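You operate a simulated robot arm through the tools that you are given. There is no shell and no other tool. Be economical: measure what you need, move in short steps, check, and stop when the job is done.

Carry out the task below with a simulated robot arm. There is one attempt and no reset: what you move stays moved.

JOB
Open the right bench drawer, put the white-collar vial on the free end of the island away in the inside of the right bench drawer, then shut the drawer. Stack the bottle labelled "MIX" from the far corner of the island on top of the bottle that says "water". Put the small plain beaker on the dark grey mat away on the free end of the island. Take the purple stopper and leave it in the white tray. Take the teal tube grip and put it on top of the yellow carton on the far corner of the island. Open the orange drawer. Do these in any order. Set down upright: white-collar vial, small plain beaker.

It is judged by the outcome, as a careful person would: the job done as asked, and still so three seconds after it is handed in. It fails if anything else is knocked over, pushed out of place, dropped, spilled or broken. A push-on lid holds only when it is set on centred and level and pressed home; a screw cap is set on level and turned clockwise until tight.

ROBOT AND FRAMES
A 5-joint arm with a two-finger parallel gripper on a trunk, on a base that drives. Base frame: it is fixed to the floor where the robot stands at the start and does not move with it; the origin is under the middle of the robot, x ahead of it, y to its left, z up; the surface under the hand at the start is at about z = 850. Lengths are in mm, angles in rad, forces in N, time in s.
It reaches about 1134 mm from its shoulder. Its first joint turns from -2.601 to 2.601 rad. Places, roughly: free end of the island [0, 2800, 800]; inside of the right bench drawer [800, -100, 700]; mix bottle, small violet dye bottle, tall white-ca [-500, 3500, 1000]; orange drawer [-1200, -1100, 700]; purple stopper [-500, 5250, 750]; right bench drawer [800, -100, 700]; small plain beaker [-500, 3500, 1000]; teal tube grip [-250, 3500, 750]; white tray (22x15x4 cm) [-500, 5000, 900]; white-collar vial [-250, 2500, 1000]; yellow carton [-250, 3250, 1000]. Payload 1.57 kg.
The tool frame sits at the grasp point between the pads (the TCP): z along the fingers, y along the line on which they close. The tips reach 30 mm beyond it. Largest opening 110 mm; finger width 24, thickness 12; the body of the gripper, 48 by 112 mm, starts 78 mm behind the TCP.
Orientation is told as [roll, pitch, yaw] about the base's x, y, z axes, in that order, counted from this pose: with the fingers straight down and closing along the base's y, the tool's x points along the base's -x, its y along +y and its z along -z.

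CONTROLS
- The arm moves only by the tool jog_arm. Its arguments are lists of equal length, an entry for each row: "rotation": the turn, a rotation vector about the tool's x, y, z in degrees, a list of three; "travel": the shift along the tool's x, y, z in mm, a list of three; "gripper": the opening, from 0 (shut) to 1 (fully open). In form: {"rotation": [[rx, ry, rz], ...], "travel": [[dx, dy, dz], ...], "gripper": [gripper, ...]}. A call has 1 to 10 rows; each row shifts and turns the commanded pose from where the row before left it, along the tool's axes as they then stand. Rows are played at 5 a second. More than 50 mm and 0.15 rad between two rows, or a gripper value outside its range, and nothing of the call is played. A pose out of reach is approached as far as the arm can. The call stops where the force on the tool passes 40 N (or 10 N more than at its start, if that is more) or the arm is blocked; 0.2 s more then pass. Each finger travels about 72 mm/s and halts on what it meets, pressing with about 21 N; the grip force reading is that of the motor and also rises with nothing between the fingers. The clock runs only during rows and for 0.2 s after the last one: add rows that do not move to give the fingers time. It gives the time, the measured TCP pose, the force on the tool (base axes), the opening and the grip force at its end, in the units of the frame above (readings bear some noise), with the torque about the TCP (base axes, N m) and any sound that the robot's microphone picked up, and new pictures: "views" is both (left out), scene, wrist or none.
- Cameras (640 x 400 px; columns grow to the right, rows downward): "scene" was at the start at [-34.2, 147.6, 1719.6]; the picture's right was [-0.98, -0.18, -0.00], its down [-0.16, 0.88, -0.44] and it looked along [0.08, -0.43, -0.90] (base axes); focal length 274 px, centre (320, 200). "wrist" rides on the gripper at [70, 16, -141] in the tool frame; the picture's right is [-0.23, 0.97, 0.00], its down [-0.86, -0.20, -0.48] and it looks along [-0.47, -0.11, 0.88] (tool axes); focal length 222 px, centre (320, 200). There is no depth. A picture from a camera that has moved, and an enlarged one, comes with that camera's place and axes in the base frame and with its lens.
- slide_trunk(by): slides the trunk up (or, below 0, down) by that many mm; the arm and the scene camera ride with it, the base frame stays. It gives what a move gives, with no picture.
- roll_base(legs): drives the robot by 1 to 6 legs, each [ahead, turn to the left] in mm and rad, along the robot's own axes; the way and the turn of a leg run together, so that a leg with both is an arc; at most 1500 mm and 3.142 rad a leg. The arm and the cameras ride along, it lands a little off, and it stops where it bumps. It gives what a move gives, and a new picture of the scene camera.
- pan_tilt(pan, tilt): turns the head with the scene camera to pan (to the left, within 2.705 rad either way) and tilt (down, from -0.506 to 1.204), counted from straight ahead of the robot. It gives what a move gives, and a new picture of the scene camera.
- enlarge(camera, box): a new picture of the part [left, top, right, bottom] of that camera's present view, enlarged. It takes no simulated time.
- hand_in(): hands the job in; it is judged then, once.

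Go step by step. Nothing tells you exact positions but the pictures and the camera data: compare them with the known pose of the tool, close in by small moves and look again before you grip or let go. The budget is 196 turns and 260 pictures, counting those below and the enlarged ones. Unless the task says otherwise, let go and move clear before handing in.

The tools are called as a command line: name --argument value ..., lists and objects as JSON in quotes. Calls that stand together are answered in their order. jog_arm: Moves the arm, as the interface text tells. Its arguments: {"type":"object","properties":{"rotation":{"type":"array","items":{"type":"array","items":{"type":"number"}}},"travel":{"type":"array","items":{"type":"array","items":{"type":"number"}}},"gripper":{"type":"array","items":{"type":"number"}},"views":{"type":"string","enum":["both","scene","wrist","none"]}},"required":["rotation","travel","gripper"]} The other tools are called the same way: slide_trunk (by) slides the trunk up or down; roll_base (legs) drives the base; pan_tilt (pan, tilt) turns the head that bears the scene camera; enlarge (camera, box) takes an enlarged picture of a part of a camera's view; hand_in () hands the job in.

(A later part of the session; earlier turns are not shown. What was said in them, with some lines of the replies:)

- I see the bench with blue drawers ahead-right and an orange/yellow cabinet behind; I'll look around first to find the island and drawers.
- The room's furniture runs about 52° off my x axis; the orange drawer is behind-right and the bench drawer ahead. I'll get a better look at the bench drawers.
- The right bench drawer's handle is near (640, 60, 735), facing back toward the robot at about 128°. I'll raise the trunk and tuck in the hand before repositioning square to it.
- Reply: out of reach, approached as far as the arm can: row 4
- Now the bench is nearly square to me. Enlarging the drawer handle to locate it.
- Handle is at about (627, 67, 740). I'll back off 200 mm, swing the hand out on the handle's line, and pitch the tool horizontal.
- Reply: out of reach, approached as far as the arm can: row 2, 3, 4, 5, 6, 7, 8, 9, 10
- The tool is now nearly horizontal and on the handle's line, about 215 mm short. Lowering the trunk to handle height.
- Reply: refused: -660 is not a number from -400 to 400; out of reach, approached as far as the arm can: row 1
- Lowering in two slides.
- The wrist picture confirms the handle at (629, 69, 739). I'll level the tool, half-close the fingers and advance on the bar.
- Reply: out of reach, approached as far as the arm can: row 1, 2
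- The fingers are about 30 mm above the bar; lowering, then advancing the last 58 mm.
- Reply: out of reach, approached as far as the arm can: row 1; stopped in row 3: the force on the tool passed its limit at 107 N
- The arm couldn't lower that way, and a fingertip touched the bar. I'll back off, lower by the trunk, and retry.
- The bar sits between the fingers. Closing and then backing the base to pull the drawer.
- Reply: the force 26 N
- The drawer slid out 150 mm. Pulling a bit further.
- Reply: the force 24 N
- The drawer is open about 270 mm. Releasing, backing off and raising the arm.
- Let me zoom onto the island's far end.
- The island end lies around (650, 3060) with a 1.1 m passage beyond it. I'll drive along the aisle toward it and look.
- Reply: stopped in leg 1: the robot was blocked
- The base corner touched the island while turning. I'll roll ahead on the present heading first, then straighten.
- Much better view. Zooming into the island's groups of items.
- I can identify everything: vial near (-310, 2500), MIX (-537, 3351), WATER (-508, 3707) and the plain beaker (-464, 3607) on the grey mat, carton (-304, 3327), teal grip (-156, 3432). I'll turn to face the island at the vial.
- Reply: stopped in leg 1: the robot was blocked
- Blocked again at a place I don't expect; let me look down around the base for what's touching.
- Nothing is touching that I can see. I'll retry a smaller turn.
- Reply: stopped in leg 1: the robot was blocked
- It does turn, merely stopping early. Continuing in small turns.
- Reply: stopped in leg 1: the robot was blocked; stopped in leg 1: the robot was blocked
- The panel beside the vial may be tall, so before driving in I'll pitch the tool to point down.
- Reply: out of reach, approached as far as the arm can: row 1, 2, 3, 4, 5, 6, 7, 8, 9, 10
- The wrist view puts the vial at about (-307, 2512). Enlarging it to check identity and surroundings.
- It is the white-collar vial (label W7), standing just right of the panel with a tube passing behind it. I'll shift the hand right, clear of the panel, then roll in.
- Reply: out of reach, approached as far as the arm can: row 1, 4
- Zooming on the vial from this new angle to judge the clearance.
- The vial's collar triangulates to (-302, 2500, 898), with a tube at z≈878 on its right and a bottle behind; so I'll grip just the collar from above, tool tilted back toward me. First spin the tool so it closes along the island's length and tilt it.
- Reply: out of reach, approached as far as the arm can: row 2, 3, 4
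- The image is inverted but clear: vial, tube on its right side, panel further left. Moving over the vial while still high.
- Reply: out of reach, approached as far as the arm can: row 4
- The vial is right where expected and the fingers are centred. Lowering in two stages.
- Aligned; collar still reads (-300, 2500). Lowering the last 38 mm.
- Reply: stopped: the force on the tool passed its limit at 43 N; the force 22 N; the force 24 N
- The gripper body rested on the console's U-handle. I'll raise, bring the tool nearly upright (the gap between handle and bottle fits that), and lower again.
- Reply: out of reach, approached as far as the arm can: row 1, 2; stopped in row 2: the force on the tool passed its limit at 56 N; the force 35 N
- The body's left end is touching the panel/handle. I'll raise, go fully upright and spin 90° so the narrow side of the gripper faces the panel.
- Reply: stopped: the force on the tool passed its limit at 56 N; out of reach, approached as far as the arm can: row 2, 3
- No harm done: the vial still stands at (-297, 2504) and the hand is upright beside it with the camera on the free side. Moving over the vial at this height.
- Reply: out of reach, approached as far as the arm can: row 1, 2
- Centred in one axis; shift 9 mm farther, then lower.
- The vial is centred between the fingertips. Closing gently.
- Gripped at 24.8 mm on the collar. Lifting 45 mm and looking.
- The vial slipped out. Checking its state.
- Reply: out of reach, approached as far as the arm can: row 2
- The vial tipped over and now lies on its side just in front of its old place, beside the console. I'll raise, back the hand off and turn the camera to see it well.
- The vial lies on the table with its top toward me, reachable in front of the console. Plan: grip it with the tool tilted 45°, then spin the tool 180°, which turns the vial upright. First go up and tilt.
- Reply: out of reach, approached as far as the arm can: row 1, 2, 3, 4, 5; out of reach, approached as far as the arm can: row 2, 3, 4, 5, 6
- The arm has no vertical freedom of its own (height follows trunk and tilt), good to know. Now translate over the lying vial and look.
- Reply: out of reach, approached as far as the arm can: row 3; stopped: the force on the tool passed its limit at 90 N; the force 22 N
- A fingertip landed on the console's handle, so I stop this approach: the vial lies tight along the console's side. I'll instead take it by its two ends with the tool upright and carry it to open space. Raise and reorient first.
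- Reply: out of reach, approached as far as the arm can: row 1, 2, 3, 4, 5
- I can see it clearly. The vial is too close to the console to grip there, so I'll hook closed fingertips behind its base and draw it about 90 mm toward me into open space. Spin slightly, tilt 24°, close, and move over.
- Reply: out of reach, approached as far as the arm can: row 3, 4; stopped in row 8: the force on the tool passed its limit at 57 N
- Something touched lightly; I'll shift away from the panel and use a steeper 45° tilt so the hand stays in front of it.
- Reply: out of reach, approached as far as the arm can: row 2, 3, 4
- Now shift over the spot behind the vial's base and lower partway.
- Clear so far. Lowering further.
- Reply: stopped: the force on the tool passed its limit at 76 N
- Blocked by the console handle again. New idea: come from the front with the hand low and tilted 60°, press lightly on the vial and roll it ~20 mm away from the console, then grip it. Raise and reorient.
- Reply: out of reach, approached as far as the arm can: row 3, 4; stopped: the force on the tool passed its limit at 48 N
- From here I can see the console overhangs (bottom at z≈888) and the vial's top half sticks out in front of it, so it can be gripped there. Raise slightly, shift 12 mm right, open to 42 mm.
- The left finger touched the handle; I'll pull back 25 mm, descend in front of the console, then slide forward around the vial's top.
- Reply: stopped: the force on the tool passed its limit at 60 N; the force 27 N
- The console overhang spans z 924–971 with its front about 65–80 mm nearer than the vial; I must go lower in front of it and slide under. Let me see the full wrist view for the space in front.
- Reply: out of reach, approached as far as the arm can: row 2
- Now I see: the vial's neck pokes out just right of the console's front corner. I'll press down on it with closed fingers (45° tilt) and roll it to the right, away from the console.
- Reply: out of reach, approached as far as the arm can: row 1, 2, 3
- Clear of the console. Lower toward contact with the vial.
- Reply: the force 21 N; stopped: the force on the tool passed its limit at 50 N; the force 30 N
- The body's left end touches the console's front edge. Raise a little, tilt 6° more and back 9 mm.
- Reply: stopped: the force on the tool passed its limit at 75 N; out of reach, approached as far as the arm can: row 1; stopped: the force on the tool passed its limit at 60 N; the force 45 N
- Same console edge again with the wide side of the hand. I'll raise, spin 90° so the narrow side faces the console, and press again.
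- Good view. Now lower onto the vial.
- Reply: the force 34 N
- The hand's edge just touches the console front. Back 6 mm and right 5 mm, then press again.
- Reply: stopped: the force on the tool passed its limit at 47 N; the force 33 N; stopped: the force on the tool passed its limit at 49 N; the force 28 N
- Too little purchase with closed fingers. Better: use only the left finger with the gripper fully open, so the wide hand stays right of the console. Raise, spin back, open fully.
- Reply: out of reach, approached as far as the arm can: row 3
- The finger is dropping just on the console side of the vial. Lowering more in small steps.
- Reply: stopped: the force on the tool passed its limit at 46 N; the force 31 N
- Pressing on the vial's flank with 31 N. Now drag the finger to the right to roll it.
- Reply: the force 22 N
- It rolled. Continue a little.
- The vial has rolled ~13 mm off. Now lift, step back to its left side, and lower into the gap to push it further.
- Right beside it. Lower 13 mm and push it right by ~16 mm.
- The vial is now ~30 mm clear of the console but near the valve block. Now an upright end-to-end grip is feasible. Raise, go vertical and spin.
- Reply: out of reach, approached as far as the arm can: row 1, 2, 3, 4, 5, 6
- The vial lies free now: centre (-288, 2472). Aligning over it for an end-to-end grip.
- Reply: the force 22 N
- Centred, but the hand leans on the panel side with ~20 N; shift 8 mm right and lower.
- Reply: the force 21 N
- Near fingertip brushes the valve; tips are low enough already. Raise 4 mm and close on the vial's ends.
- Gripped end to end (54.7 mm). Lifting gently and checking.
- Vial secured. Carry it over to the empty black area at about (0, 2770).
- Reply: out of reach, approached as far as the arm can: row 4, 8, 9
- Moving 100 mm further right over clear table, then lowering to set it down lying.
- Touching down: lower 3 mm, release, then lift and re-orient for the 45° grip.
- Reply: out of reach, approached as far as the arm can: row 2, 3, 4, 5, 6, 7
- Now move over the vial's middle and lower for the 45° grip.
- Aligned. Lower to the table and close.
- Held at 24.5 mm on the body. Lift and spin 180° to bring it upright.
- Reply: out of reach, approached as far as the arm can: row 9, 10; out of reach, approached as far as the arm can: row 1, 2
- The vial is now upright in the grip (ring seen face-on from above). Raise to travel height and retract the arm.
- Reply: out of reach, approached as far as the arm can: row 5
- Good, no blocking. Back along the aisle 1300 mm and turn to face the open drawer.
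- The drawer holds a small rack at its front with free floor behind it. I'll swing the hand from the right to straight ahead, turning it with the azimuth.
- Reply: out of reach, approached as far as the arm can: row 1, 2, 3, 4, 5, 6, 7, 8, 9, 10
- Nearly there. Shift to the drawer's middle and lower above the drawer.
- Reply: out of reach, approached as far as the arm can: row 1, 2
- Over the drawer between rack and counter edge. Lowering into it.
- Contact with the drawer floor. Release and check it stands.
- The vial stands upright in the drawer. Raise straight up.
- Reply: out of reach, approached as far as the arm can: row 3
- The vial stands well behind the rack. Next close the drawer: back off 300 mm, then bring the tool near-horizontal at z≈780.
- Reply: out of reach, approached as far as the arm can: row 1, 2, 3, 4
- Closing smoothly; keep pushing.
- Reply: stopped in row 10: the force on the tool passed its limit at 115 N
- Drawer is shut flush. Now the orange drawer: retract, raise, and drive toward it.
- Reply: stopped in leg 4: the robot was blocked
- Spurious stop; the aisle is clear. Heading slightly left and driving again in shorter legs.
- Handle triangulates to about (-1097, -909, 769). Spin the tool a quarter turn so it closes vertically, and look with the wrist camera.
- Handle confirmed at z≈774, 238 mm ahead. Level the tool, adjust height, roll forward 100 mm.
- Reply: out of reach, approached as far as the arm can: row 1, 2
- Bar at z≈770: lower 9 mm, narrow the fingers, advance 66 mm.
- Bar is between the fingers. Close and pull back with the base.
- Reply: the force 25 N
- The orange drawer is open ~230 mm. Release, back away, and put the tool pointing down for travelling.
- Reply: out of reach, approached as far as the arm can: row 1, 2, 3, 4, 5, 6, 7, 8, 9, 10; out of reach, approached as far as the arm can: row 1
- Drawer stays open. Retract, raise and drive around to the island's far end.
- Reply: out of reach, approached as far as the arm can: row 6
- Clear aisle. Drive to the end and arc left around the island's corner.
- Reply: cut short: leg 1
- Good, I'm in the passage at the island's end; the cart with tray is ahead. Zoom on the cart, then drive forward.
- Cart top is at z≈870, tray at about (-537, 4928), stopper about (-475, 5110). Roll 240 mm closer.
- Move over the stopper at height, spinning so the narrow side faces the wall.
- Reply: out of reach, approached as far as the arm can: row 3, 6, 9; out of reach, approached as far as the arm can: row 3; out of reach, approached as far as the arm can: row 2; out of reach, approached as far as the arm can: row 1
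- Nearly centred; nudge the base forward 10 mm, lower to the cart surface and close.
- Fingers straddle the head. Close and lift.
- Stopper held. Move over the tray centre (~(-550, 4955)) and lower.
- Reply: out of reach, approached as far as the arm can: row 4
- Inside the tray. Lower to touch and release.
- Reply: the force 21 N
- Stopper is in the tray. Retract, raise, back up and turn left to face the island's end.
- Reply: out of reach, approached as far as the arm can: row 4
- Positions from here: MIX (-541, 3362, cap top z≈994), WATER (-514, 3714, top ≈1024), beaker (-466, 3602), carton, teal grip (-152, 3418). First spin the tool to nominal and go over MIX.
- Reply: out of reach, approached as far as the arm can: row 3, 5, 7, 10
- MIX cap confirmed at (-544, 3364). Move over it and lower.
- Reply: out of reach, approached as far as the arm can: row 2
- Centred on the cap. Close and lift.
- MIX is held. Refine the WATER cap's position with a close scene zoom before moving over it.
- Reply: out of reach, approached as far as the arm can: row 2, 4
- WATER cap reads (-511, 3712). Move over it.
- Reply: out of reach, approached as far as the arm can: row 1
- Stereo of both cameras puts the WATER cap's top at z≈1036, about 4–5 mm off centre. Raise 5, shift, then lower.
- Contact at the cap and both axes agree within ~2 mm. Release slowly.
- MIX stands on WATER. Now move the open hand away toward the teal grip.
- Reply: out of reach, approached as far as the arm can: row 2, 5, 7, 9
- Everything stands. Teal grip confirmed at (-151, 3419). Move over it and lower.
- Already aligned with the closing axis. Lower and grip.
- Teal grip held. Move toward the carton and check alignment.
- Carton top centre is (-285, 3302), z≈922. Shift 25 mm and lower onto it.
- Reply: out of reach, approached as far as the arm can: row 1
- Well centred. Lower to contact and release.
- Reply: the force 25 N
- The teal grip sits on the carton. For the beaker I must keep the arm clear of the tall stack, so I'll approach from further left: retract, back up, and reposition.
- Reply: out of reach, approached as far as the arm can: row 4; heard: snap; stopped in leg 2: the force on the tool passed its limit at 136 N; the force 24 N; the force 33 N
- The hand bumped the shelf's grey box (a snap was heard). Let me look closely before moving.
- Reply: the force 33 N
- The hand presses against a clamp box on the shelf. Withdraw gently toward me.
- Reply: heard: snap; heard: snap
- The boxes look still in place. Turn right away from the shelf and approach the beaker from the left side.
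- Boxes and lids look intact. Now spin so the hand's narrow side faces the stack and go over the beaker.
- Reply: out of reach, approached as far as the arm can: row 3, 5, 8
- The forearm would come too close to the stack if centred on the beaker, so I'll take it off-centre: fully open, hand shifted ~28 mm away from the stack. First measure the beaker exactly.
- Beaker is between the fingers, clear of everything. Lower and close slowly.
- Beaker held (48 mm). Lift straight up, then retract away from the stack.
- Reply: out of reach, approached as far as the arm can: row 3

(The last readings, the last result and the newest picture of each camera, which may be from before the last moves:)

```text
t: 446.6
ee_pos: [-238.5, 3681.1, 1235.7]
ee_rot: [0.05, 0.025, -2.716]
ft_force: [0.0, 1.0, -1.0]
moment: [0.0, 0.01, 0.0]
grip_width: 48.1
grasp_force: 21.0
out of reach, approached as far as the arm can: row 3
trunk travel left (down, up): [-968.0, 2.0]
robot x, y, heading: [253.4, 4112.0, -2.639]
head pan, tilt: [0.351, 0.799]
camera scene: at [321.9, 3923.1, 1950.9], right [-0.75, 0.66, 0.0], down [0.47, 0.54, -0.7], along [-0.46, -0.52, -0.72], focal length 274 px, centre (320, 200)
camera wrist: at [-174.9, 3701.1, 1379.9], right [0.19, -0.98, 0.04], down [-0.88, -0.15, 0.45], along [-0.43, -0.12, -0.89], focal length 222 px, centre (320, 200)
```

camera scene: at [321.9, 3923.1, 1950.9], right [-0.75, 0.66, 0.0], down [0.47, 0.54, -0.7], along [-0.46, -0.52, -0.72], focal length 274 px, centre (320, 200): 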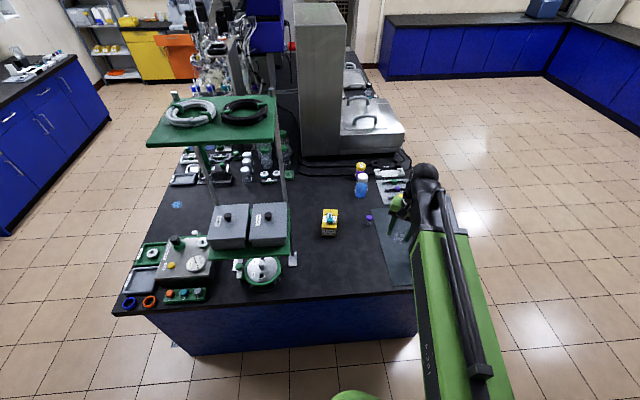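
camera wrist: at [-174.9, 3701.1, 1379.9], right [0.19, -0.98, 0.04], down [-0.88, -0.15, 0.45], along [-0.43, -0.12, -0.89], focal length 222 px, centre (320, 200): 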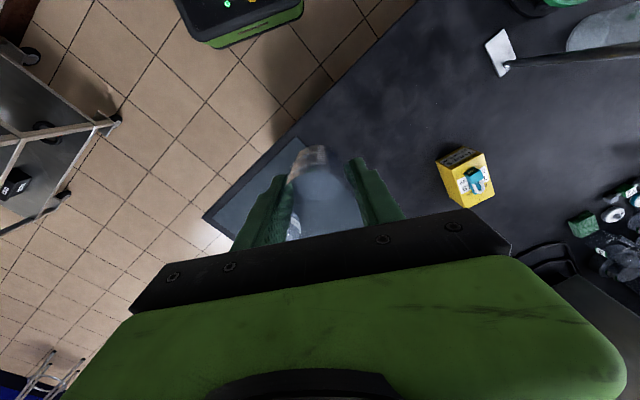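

Back away and turn left to head out toward the front aisle.

roll_base --legs '[[-120, 0], [0, 0.65], [0, 0.65], [0, 0.65]]'

pan_tilt --pan -2.2 --tilt 0.7

```text
t: 453.1
ee_pos: [937.4, 3871.0, 1235.5]
ee_rot: [0.055, 0.022, -0.762]
ft_force: [-1.1, 0.0, -0.9]
moment: [0.04, -0.09, 0.04]
grip_width: 48.0
grasp_force: 21.0
trunk travel left (down, up): [-968.0, 2.0]
robot x, y, heading: [387.6, 4206.3, -0.7]
head pan, tilt: [0.351, 0.799]
camera scene: at [530.7, 4335.6, 1951.6], right [-0.34, -0.94, 0.0], down [-0.67, 0.25, -0.7], along [0.66, -0.24, -0.71], focal length 274 px, centre (320, 200)
```

scene: 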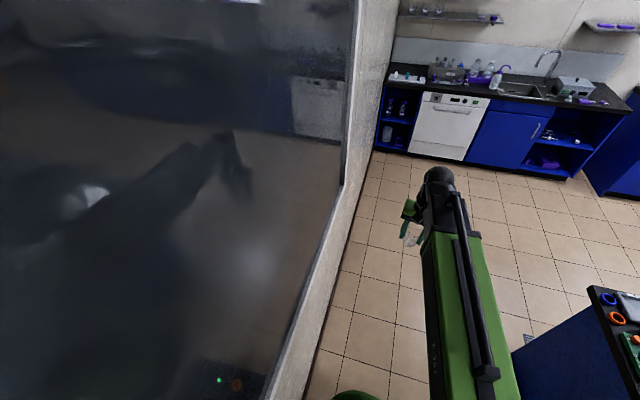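

```text
t: 455.4
ee_pos: [942.9, 3874.7, 1235.2]
ee_rot: [0.051, 0.024, -0.761]
ft_force: [0.4, -0.3, -0.4]
moment: [0.02, 0.0, -0.01]
grip_width: 48.1
grasp_force: 20.6
trunk travel left (down, up): [-968.0, 2.0]
robot x, y, heading: [387.9, 4203.7, -0.703]
head pan, tilt: [-2.201, 0.7]
camera scene: at [379.0, 4344.9, 1959.1], right [-0.24, 0.97, 0.0], down [0.63, 0.15, -0.76], along [-0.74, -0.18, -0.64], focal length 274 px, centre (320, 200)
```

scene: 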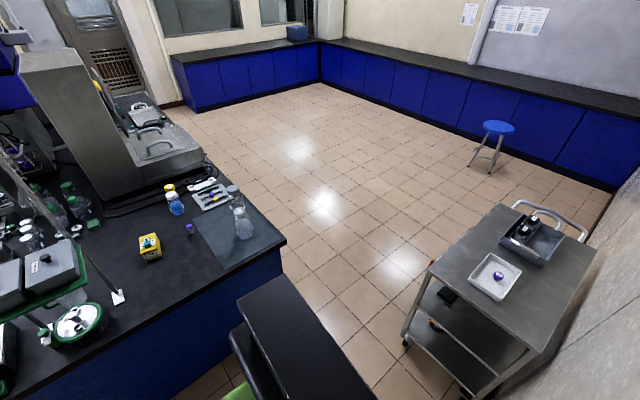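

Everything on the island and cart still stands as left. Drive around to the front aisle.

roll_base --legs '[[1450, 0.01]]'

roll_base --legs '[[0, -0.78], [0, -0.78], [1330, 0]]'

```text
t: 462.6
ee_pos: [2058.8, 2951.5, 1235.4]
ee_rot: [0.049, 0.024, -0.753]
ft_force: [-0.1, -1.1, -0.3]
moment: [0.01, 0.01, 0.01]
grip_width: 48.3
grasp_force: 21.4
trunk travel left (down, up): [-968.0, 2.0]
robot x, y, heading: [1500.3, 3283.2, -0.692]
head pan, tilt: [-2.201, 0.7]
camera scene: at [1491.1, 3418.4, 1959.2], right [-0.25, 0.97, 0.0], down [0.62, 0.16, -0.77], along [-0.74, -0.19, -0.64], focal length 274 px, centre (320, 200)
```

scene: 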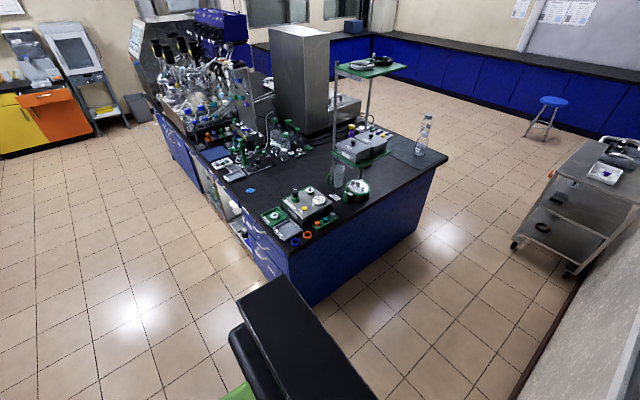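

```text
t: 473.4
ee_pos: [357.6, 1670.3, 1234.7]
ee_rot: [0.051, 0.024, -2.298]
ft_force: [-0.6, -0.6, -0.4]
moment: [0.01, -0.01, 0.0]
grip_width: 48.1
grasp_force: 21.1
trunk travel left (down, up): [-968.0, 2.0]
robot x, y, heading: [672.7, 2231.1, -2.235]
head pan, tilt: [-2.201, 0.7]
camera scene: at [810.0, 2245.4, 1959.2], right [0.96, 0.27, 0.0], down [0.17, -0.62, -0.77], along [-0.21, 0.74, -0.64], focal length 274 px, centre (320, 200)
```

scene: 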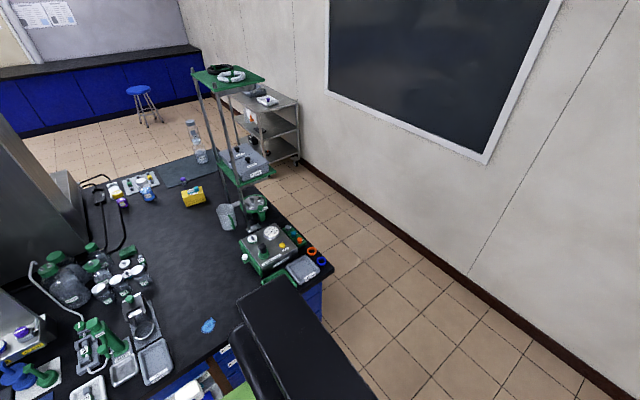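

Turn via the middle of the aisle to face the island's free end safely.

roll_base --legs '[[0, 0.785], [0, 0.785], [250, 0]]'

roll_base --legs '[[0, -1.05], [0, -1.05], [0, -1.05], [230, 0]]'

pan_tilt --pan 0.2 --tilt 0.85

```text
t: 479.3
ee_pos: [1439.3, 1773.3, 1234.2]
ee_rot: [0.048, 0.026, -0.715]
ft_force: [0.1, 0.2, -0.3]
moment: [-0.02, 0.03, 0.01]
grip_width: 48.0
grasp_force: 21.1
trunk travel left (down, up): [-968.0, 2.0]
robot x, y, heading: [886.8, 2107.6, -0.667]
head pan, tilt: [-2.201, 0.7]
camera scene: at [877.2, 2245.3, 1959.3], right [-0.27, 0.96, 0.0], down [0.62, 0.17, -0.77], along [-0.74, -0.2, -0.64], focal length 274 px, centre (320, 200)
```

scene: 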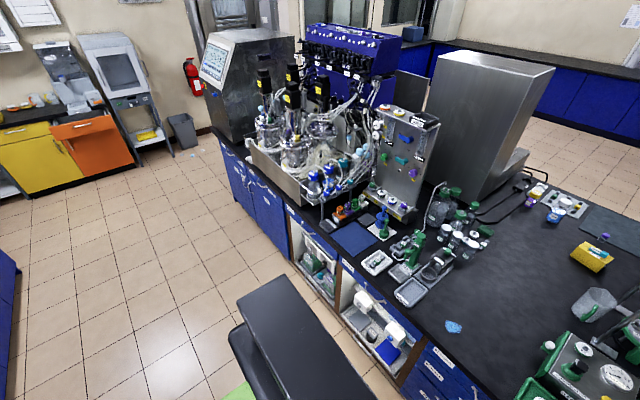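

```text
t: 489.0
ee_pos: [157.4, 2590.1, 1234.9]
ee_rot: [0.05, 0.027, 2.422]
ft_force: [-0.1, -0.3, 0.4]
moment: [-0.02, -0.02, 0.02]
grip_width: 48.1
grasp_force: 21.1
trunk travel left (down, up): [-968.0, 2.0]
robot x, y, heading: [740.1, 2298.2, 2.472]
head pan, tilt: [-2.201, 0.7]
camera scene: at [749.8, 2157.6, 1959.4], right [0.27, -0.96, 0.0], down [-0.62, -0.18, -0.77], along [0.74, 0.21, -0.64], focal length 274 px, centre (320, 200)
```

scene: 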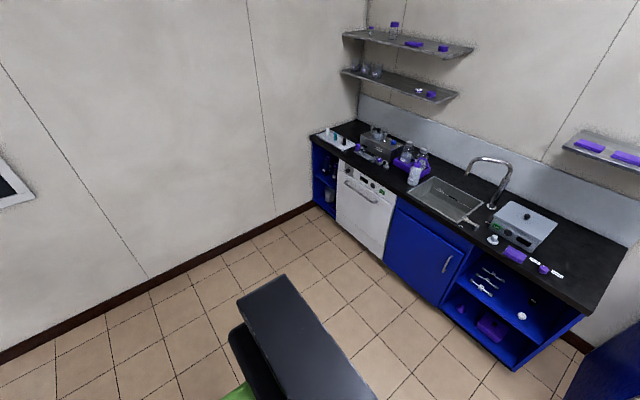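

```text
t: 491.2
ee_pos: [158.2, 2587.8, 1235.1]
ee_rot: [0.051, 0.024, 2.421]
ft_force: [0.7, -0.1, 0.0]
moment: [0.0, 0.03, -0.01]
grip_width: 48.2
grasp_force: 20.6
trunk travel left (down, up): [-968.0, 2.0]
robot x, y, heading: [739.7, 2294.7, 2.474]
head pan, tilt: [0.201, 0.85]
camera scene: at [599.4, 2167.7, 1946.9], right [0.45, 0.89, 0.0], down [0.67, -0.34, -0.66], along [-0.59, 0.3, -0.75], focal length 274 px, centre (320, 200)
```

scene: 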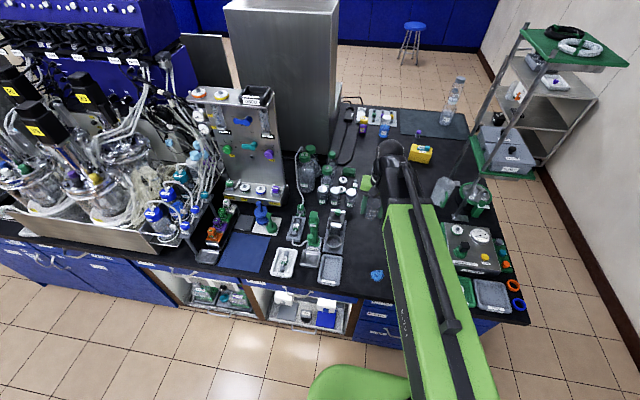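

Facing the free end. Move the beaker out over the open table at about (25, 2795).

jog_arm --rotation '[[0, 0, 0], [0, 0, 0], [0, 0, 0], [0, 0, 0], [0, 0, 0], [0, 0, 0]]' --travel '[[-39.5, -11.3, 0], [-39.5, -11.3, 0], [-39.5, -11.3, 0], [-39.5, -11.3, 0], [-39.5, -11.3, 0], [-39.5, -11.3, 0]]' --gripper '[0.4, 0.4, 0.4, 0.4, 0.4, 0.4]' --views "wrist"

```text
t: 492.6
ee_pos: [23.9, 2798.5, 1235.4]
ee_rot: [0.052, 0.026, 2.423]
ft_force: [-0.4, -0.4, -0.6]
moment: [-0.03, -0.05, 0.01]
grip_width: 48.1
grasp_force: 21.3
out of reach, approached as far as the arm can: row 2, 5
trunk travel left (down, up): [-968.0, 2.0]
robot x, y, heading: [741.9, 2292.7, 2.469]
head pan, tilt: [0.201, 0.85]
camera wrist: at [67.5, 2747.3, 1379.2], right [-0.81, -0.58, 0.04], down [-0.5, 0.74, 0.45], along [-0.29, 0.34, -0.89], focal length 222 px, centre (320, 200)
```

wrist: 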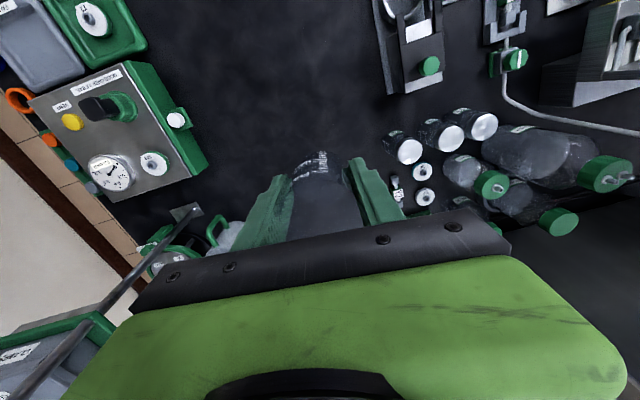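

Clear beneath. Lower to the table.

slide_trunk --by -330

slide_trunk --by -12

slide_trunk --by -4

```text
t: 495.8
ee_pos: [24.7, 2796.3, 904.8]
ee_rot: [0.052, 0.025, 2.42]
ft_force: [-0.9, -0.1, -0.1]
moment: [0.0, 0.02, 0.03]
grip_width: 48.2
grasp_force: 20.6
trunk travel left (down, up): [-638.0, 332.0]
robot x, y, heading: [741.8, 2296.1, 2.475]
head pan, tilt: [0.201, 0.85]
```

```text
t: 496.4
ee_pos: [24.9, 2796.6, 892.1]
ee_rot: [0.049, 0.025, 2.42]
ft_force: [-0.5, 0.0, -0.1]
moment: [0.0, 0.0, -0.01]
grip_width: 48.2
grasp_force: 20.6
trunk travel left (down, up): [-626.0, 344.0]
robot x, y, heading: [738.9, 2299.3, 2.473]
head pan, tilt: [0.201, 0.85]
```

```text
t: 496.9
ee_pos: [25.2, 2797.4, 888.9]
ee_rot: [0.051, 0.024, 2.421]
ft_force: [-0.7, -0.4, 0.2]
moment: [0.01, -0.03, 0.0]
grip_width: 48.1
grasp_force: 21.1
trunk travel left (down, up): [-622.0, 348.0]
robot x, y, heading: [739.5, 2294.9, 2.473]
head pan, tilt: [0.201, 0.85]
```

slide_trunk --by -2

slide_trunk --by -2

enlarge --camera "wrist" --box '[180, 90, 460, 260]'

```text
t: 497.5
ee_pos: [24.2, 2796.7, 887.5]
ee_rot: [0.052, 0.025, 2.421]
ft_force: [0.9, -0.3, 0.4]
moment: [-0.01, -0.02, 0.0]
grip_width: 48.2
grasp_force: 21.0
trunk travel left (down, up): [-620.0, 350.0]
robot x, y, heading: [740.9, 2295.2, 2.474]
head pan, tilt: [0.201, 0.85]
```

```text
t: 498.0
ee_pos: [24.5, 2795.7, 885.8]
ee_rot: [0.05, 0.026, 2.421]
ft_force: [-1.2, 1.7, 11.5]
moment: [0.27, -0.15, 0.04]
grip_width: 48.4
grasp_force: 21.1
trunk travel left (down, up): [-618.0, 352.0]
robot x, y, heading: [738.9, 2294.1, 2.474]
head pan, tilt: [0.201, 0.85]
```

```text
2.29 times, centred on (320, 175) of wrist
camera zoom: at [69.2, 2746.0, 1030.6], right [-0.81, -0.58, 0.04], down [-0.5, 0.74, 0.45], along [-0.29, 0.34, -0.89], focal length 508 px, centre (320, 257)
```

zoom: 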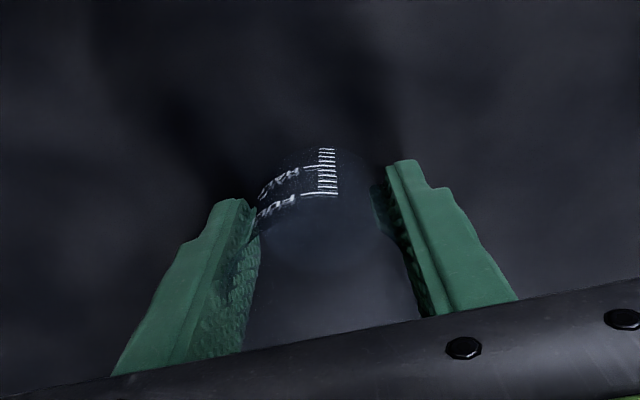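

Touching the table (11 N). Release and rise.

slide_trunk --by 1

jog_arm --rotation '[[0, 0, 0], [0, 0, 0], [0, 0, 0], [0, 0, 0], [0, 0, 0]]' --travel '[[0, 0, 0], [0, 0, 0], [0, 0, 0], [0, 0, 0], [0, 0, 0]]' --gripper '[0.46, 0.52, 0.65, 0.8, 0.8]' --views "none"

slide_trunk --by 100

slide_trunk --by 200

jog_arm --rotation '[[0, 0, 0], [0, 0, 0], [0, 0, 0]]' --travel '[[45, 0, 0], [45, 0, 0], [45, 0, 0]]' --gripper '[0.8, 0.8, 0.8]' --views "both"

```text
t: 498.5
ee_pos: [24.7, 2795.9, 886.4]
ee_rot: [0.051, 0.024, 2.42]
ft_force: [0.3, -0.2, 2.2]
moment: [0.03, -0.03, 0.01]
grip_width: 48.1
grasp_force: 20.9
trunk travel left (down, up): [-619.0, 351.0]
robot x, y, heading: [738.6, 2294.5, 2.472]
head pan, tilt: [0.201, 0.85]
```

```text
t: 499.7
ee_pos: [23.4, 2796.7, 886.0]
ee_rot: [0.051, 0.024, 2.42]
ft_force: [0.3, -0.5, 0.2]
moment: [0.04, 0.02, 0.02]
grip_width: 88.1
grasp_force: 0.0
trunk travel left (down, up): [-619.0, 351.0]
robot x, y, heading: [739.8, 2297.1, 2.469]
head pan, tilt: [0.201, 0.85]
```

```text
t: 501.0
ee_pos: [23.7, 2796.9, 987.4]
ee_rot: [0.05, 0.026, 2.421]
ft_force: [-0.7, -0.4, -0.8]
moment: [0.0, -0.01, 0.01]
grip_width: 88.0
grasp_force: 0.0
trunk travel left (down, up): [-719.0, 251.0]
robot x, y, heading: [742.0, 2297.4, 2.473]
head pan, tilt: [0.201, 0.85]
```

```text
t: 503.2
ee_pos: [24.8, 2796.4, 1185.8]
ee_rot: [0.05, 0.024, 2.421]
ft_force: [-0.3, -0.8, -1.0]
moment: [-0.04, 0.0, 0.01]
grip_width: 88.0
grasp_force: 0.1
trunk travel left (down, up): [-919.0, 51.0]
robot x, y, heading: [736.2, 2298.6, 2.476]
head pan, tilt: [0.201, 0.85]
```

```text
t: 504.0
ee_pos: [128.7, 2706.5, 1186.4]
ee_rot: [0.049, 0.026, 2.42]
ft_force: [0.2, 0.1, -0.6]
moment: [-0.04, 0.02, -0.01]
grip_width: 87.9
grasp_force: 0.0
out of reach, approached as far as the arm can: row 3
trunk travel left (down, up): [-919.0, 51.0]
robot x, y, heading: [740.8, 2296.5, 2.473]
head pan, tilt: [0.201, 0.85]
camera scene: at [600.6, 2166.8, 1897.9], right [0.45, 0.89, 0.0], down [0.67, -0.34, -0.66], along [-0.59, 0.3, -0.75], focal length 274 px, centre (320, 200)
camera wrist: at [171.7, 2656.8, 1331.3], right [-0.81, -0.58, 0.04], down [-0.5, 0.74, 0.45], along [-0.29, 0.34, -0.89], focal length 222 px, centre (320, 200)
```

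scene: 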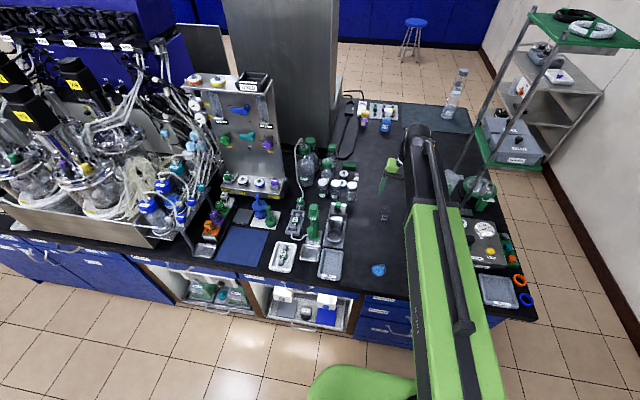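
wrist: 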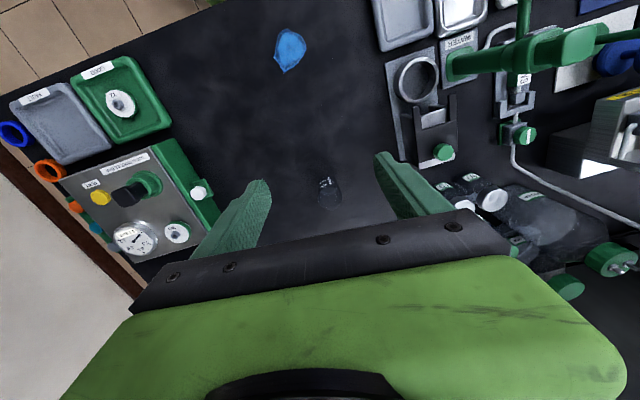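

The beaker stands on the free end. Final checks: beaker upright, and shelf boxes.

enlarge --camera "wrist" --box '[270, 150, 390, 225]'

enlarge --camera "scene" --box '[430, 0, 630, 190]'

```text
5.33 times, centred on (330, 188) of wrist
camera zoom: at [171.7, 2656.8, 1331.3], right [-0.81, -0.58, 0.04], down [-0.5, 0.74, 0.45], along [-0.29, 0.34, -0.89], focal length 1185 px, centre (267, 267)
```

zoom: 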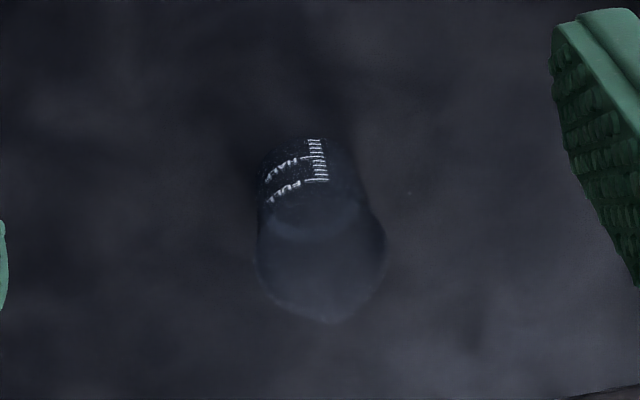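

```text
2.11 times, centred on (530, 95) of scene
camera zoom: at [600.6, 2166.8, 1897.9], right [0.45, 0.89, 0.0], down [0.67, -0.34, -0.66], along [-0.59, 0.3, -0.75], focal length 576 px, centre (-122, 421)
```

zoom: 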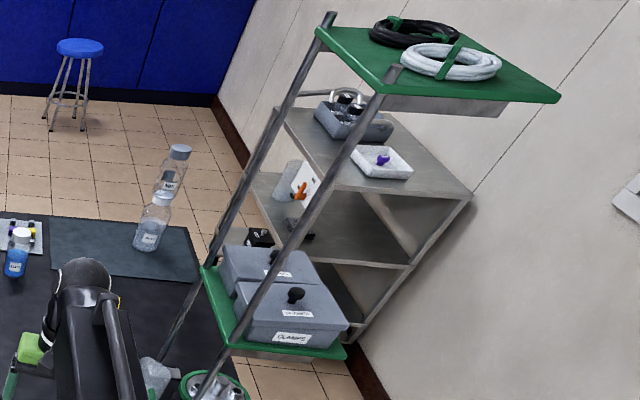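

enlarge --camera "scene" --box '[485, 105, 555, 180]'

```text
5.33 times, centred on (520, 142) of scene
camera zoom: at [600.6, 2166.8, 1897.9], right [0.45, 0.89, 0.0], down [0.67, -0.34, -0.66], along [-0.59, 0.3, -0.75], focal length 1459 px, centre (-747, 507)
```

zoom: 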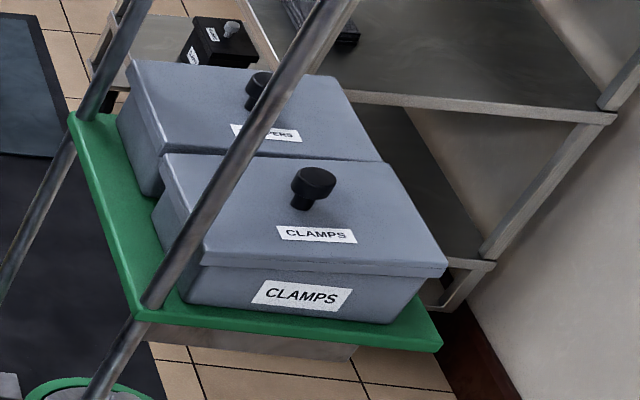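

Lids and boxes sit properly on the shelf and all placed items stand. Back the hand clear of the island, then hand in.

roll_base --legs '[[-220, 0]]'

```text
t: 505.7
ee_pos: [301.8, 2570.5, 1187.2]
ee_rot: [0.051, 0.021, 2.421]
ft_force: [0.2, -0.5, 0.5]
moment: [0.0, 0.05, 0.0]
grip_width: 87.9
grasp_force: 0.1
trunk travel left (down, up): [-919.0, 51.0]
robot x, y, heading: [913.4, 2162.2, 2.474]
head pan, tilt: [0.201, 0.85]
camera scene: at [774.8, 2029.9, 1897.9], right [0.45, 0.89, 0.0], down [0.67, -0.34, -0.66], along [-0.59, 0.3, -0.75], focal length 274 px, centre (320, 200)
```

scene: 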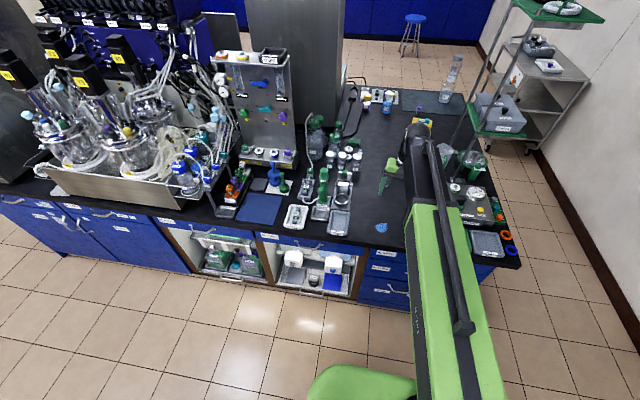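

Every item on the list has been done and the gripper is empty and clear, so I'm handing in.

hand_in

```text
The job is handed in.
```

I carried out every step and handed the job in, but the vial tipped over once on the way, the hand bumped a shelf, and I couldn't confirm the vial still stands in the closed drawer.

- **Vial and right bench drawer:** The vial slipped as I first lifted it and fell on its side on the island. I righted it and set it upright on the drawer floor behind the rack, then shut the drawer flush. The drawer met its stop with a 115 N peak, and I couldn't see inside afterwards.
- **MIX bottle:** It stands on the "WATER" bottle with the white cap on the dark grey mat. A green-capped bottle elsewhere on the island also says WATER.
- **Small beaker:** It stands upright on the free end of the island. It has graduation marks, but it was the only beaker on the dark grey mat.
- **Purple stopper:** It is in the white tray.
- **Teal tube grip:** It is on top of the yellow carton.
- **Orange drawer:** It is open about 230 mm.
- **Shelf bump:** While I was turning, the hand hit the grey boxes on the green shelf stand on the island (136 N), and I heard three snaps. The lids look seated and the boxes still in place, but they may have shifted slightly.
- **Console contact:** Recovering the fallen vial, the hand also pressed on the console beside it and its handle several times (up to 90 N). I saw no damage.
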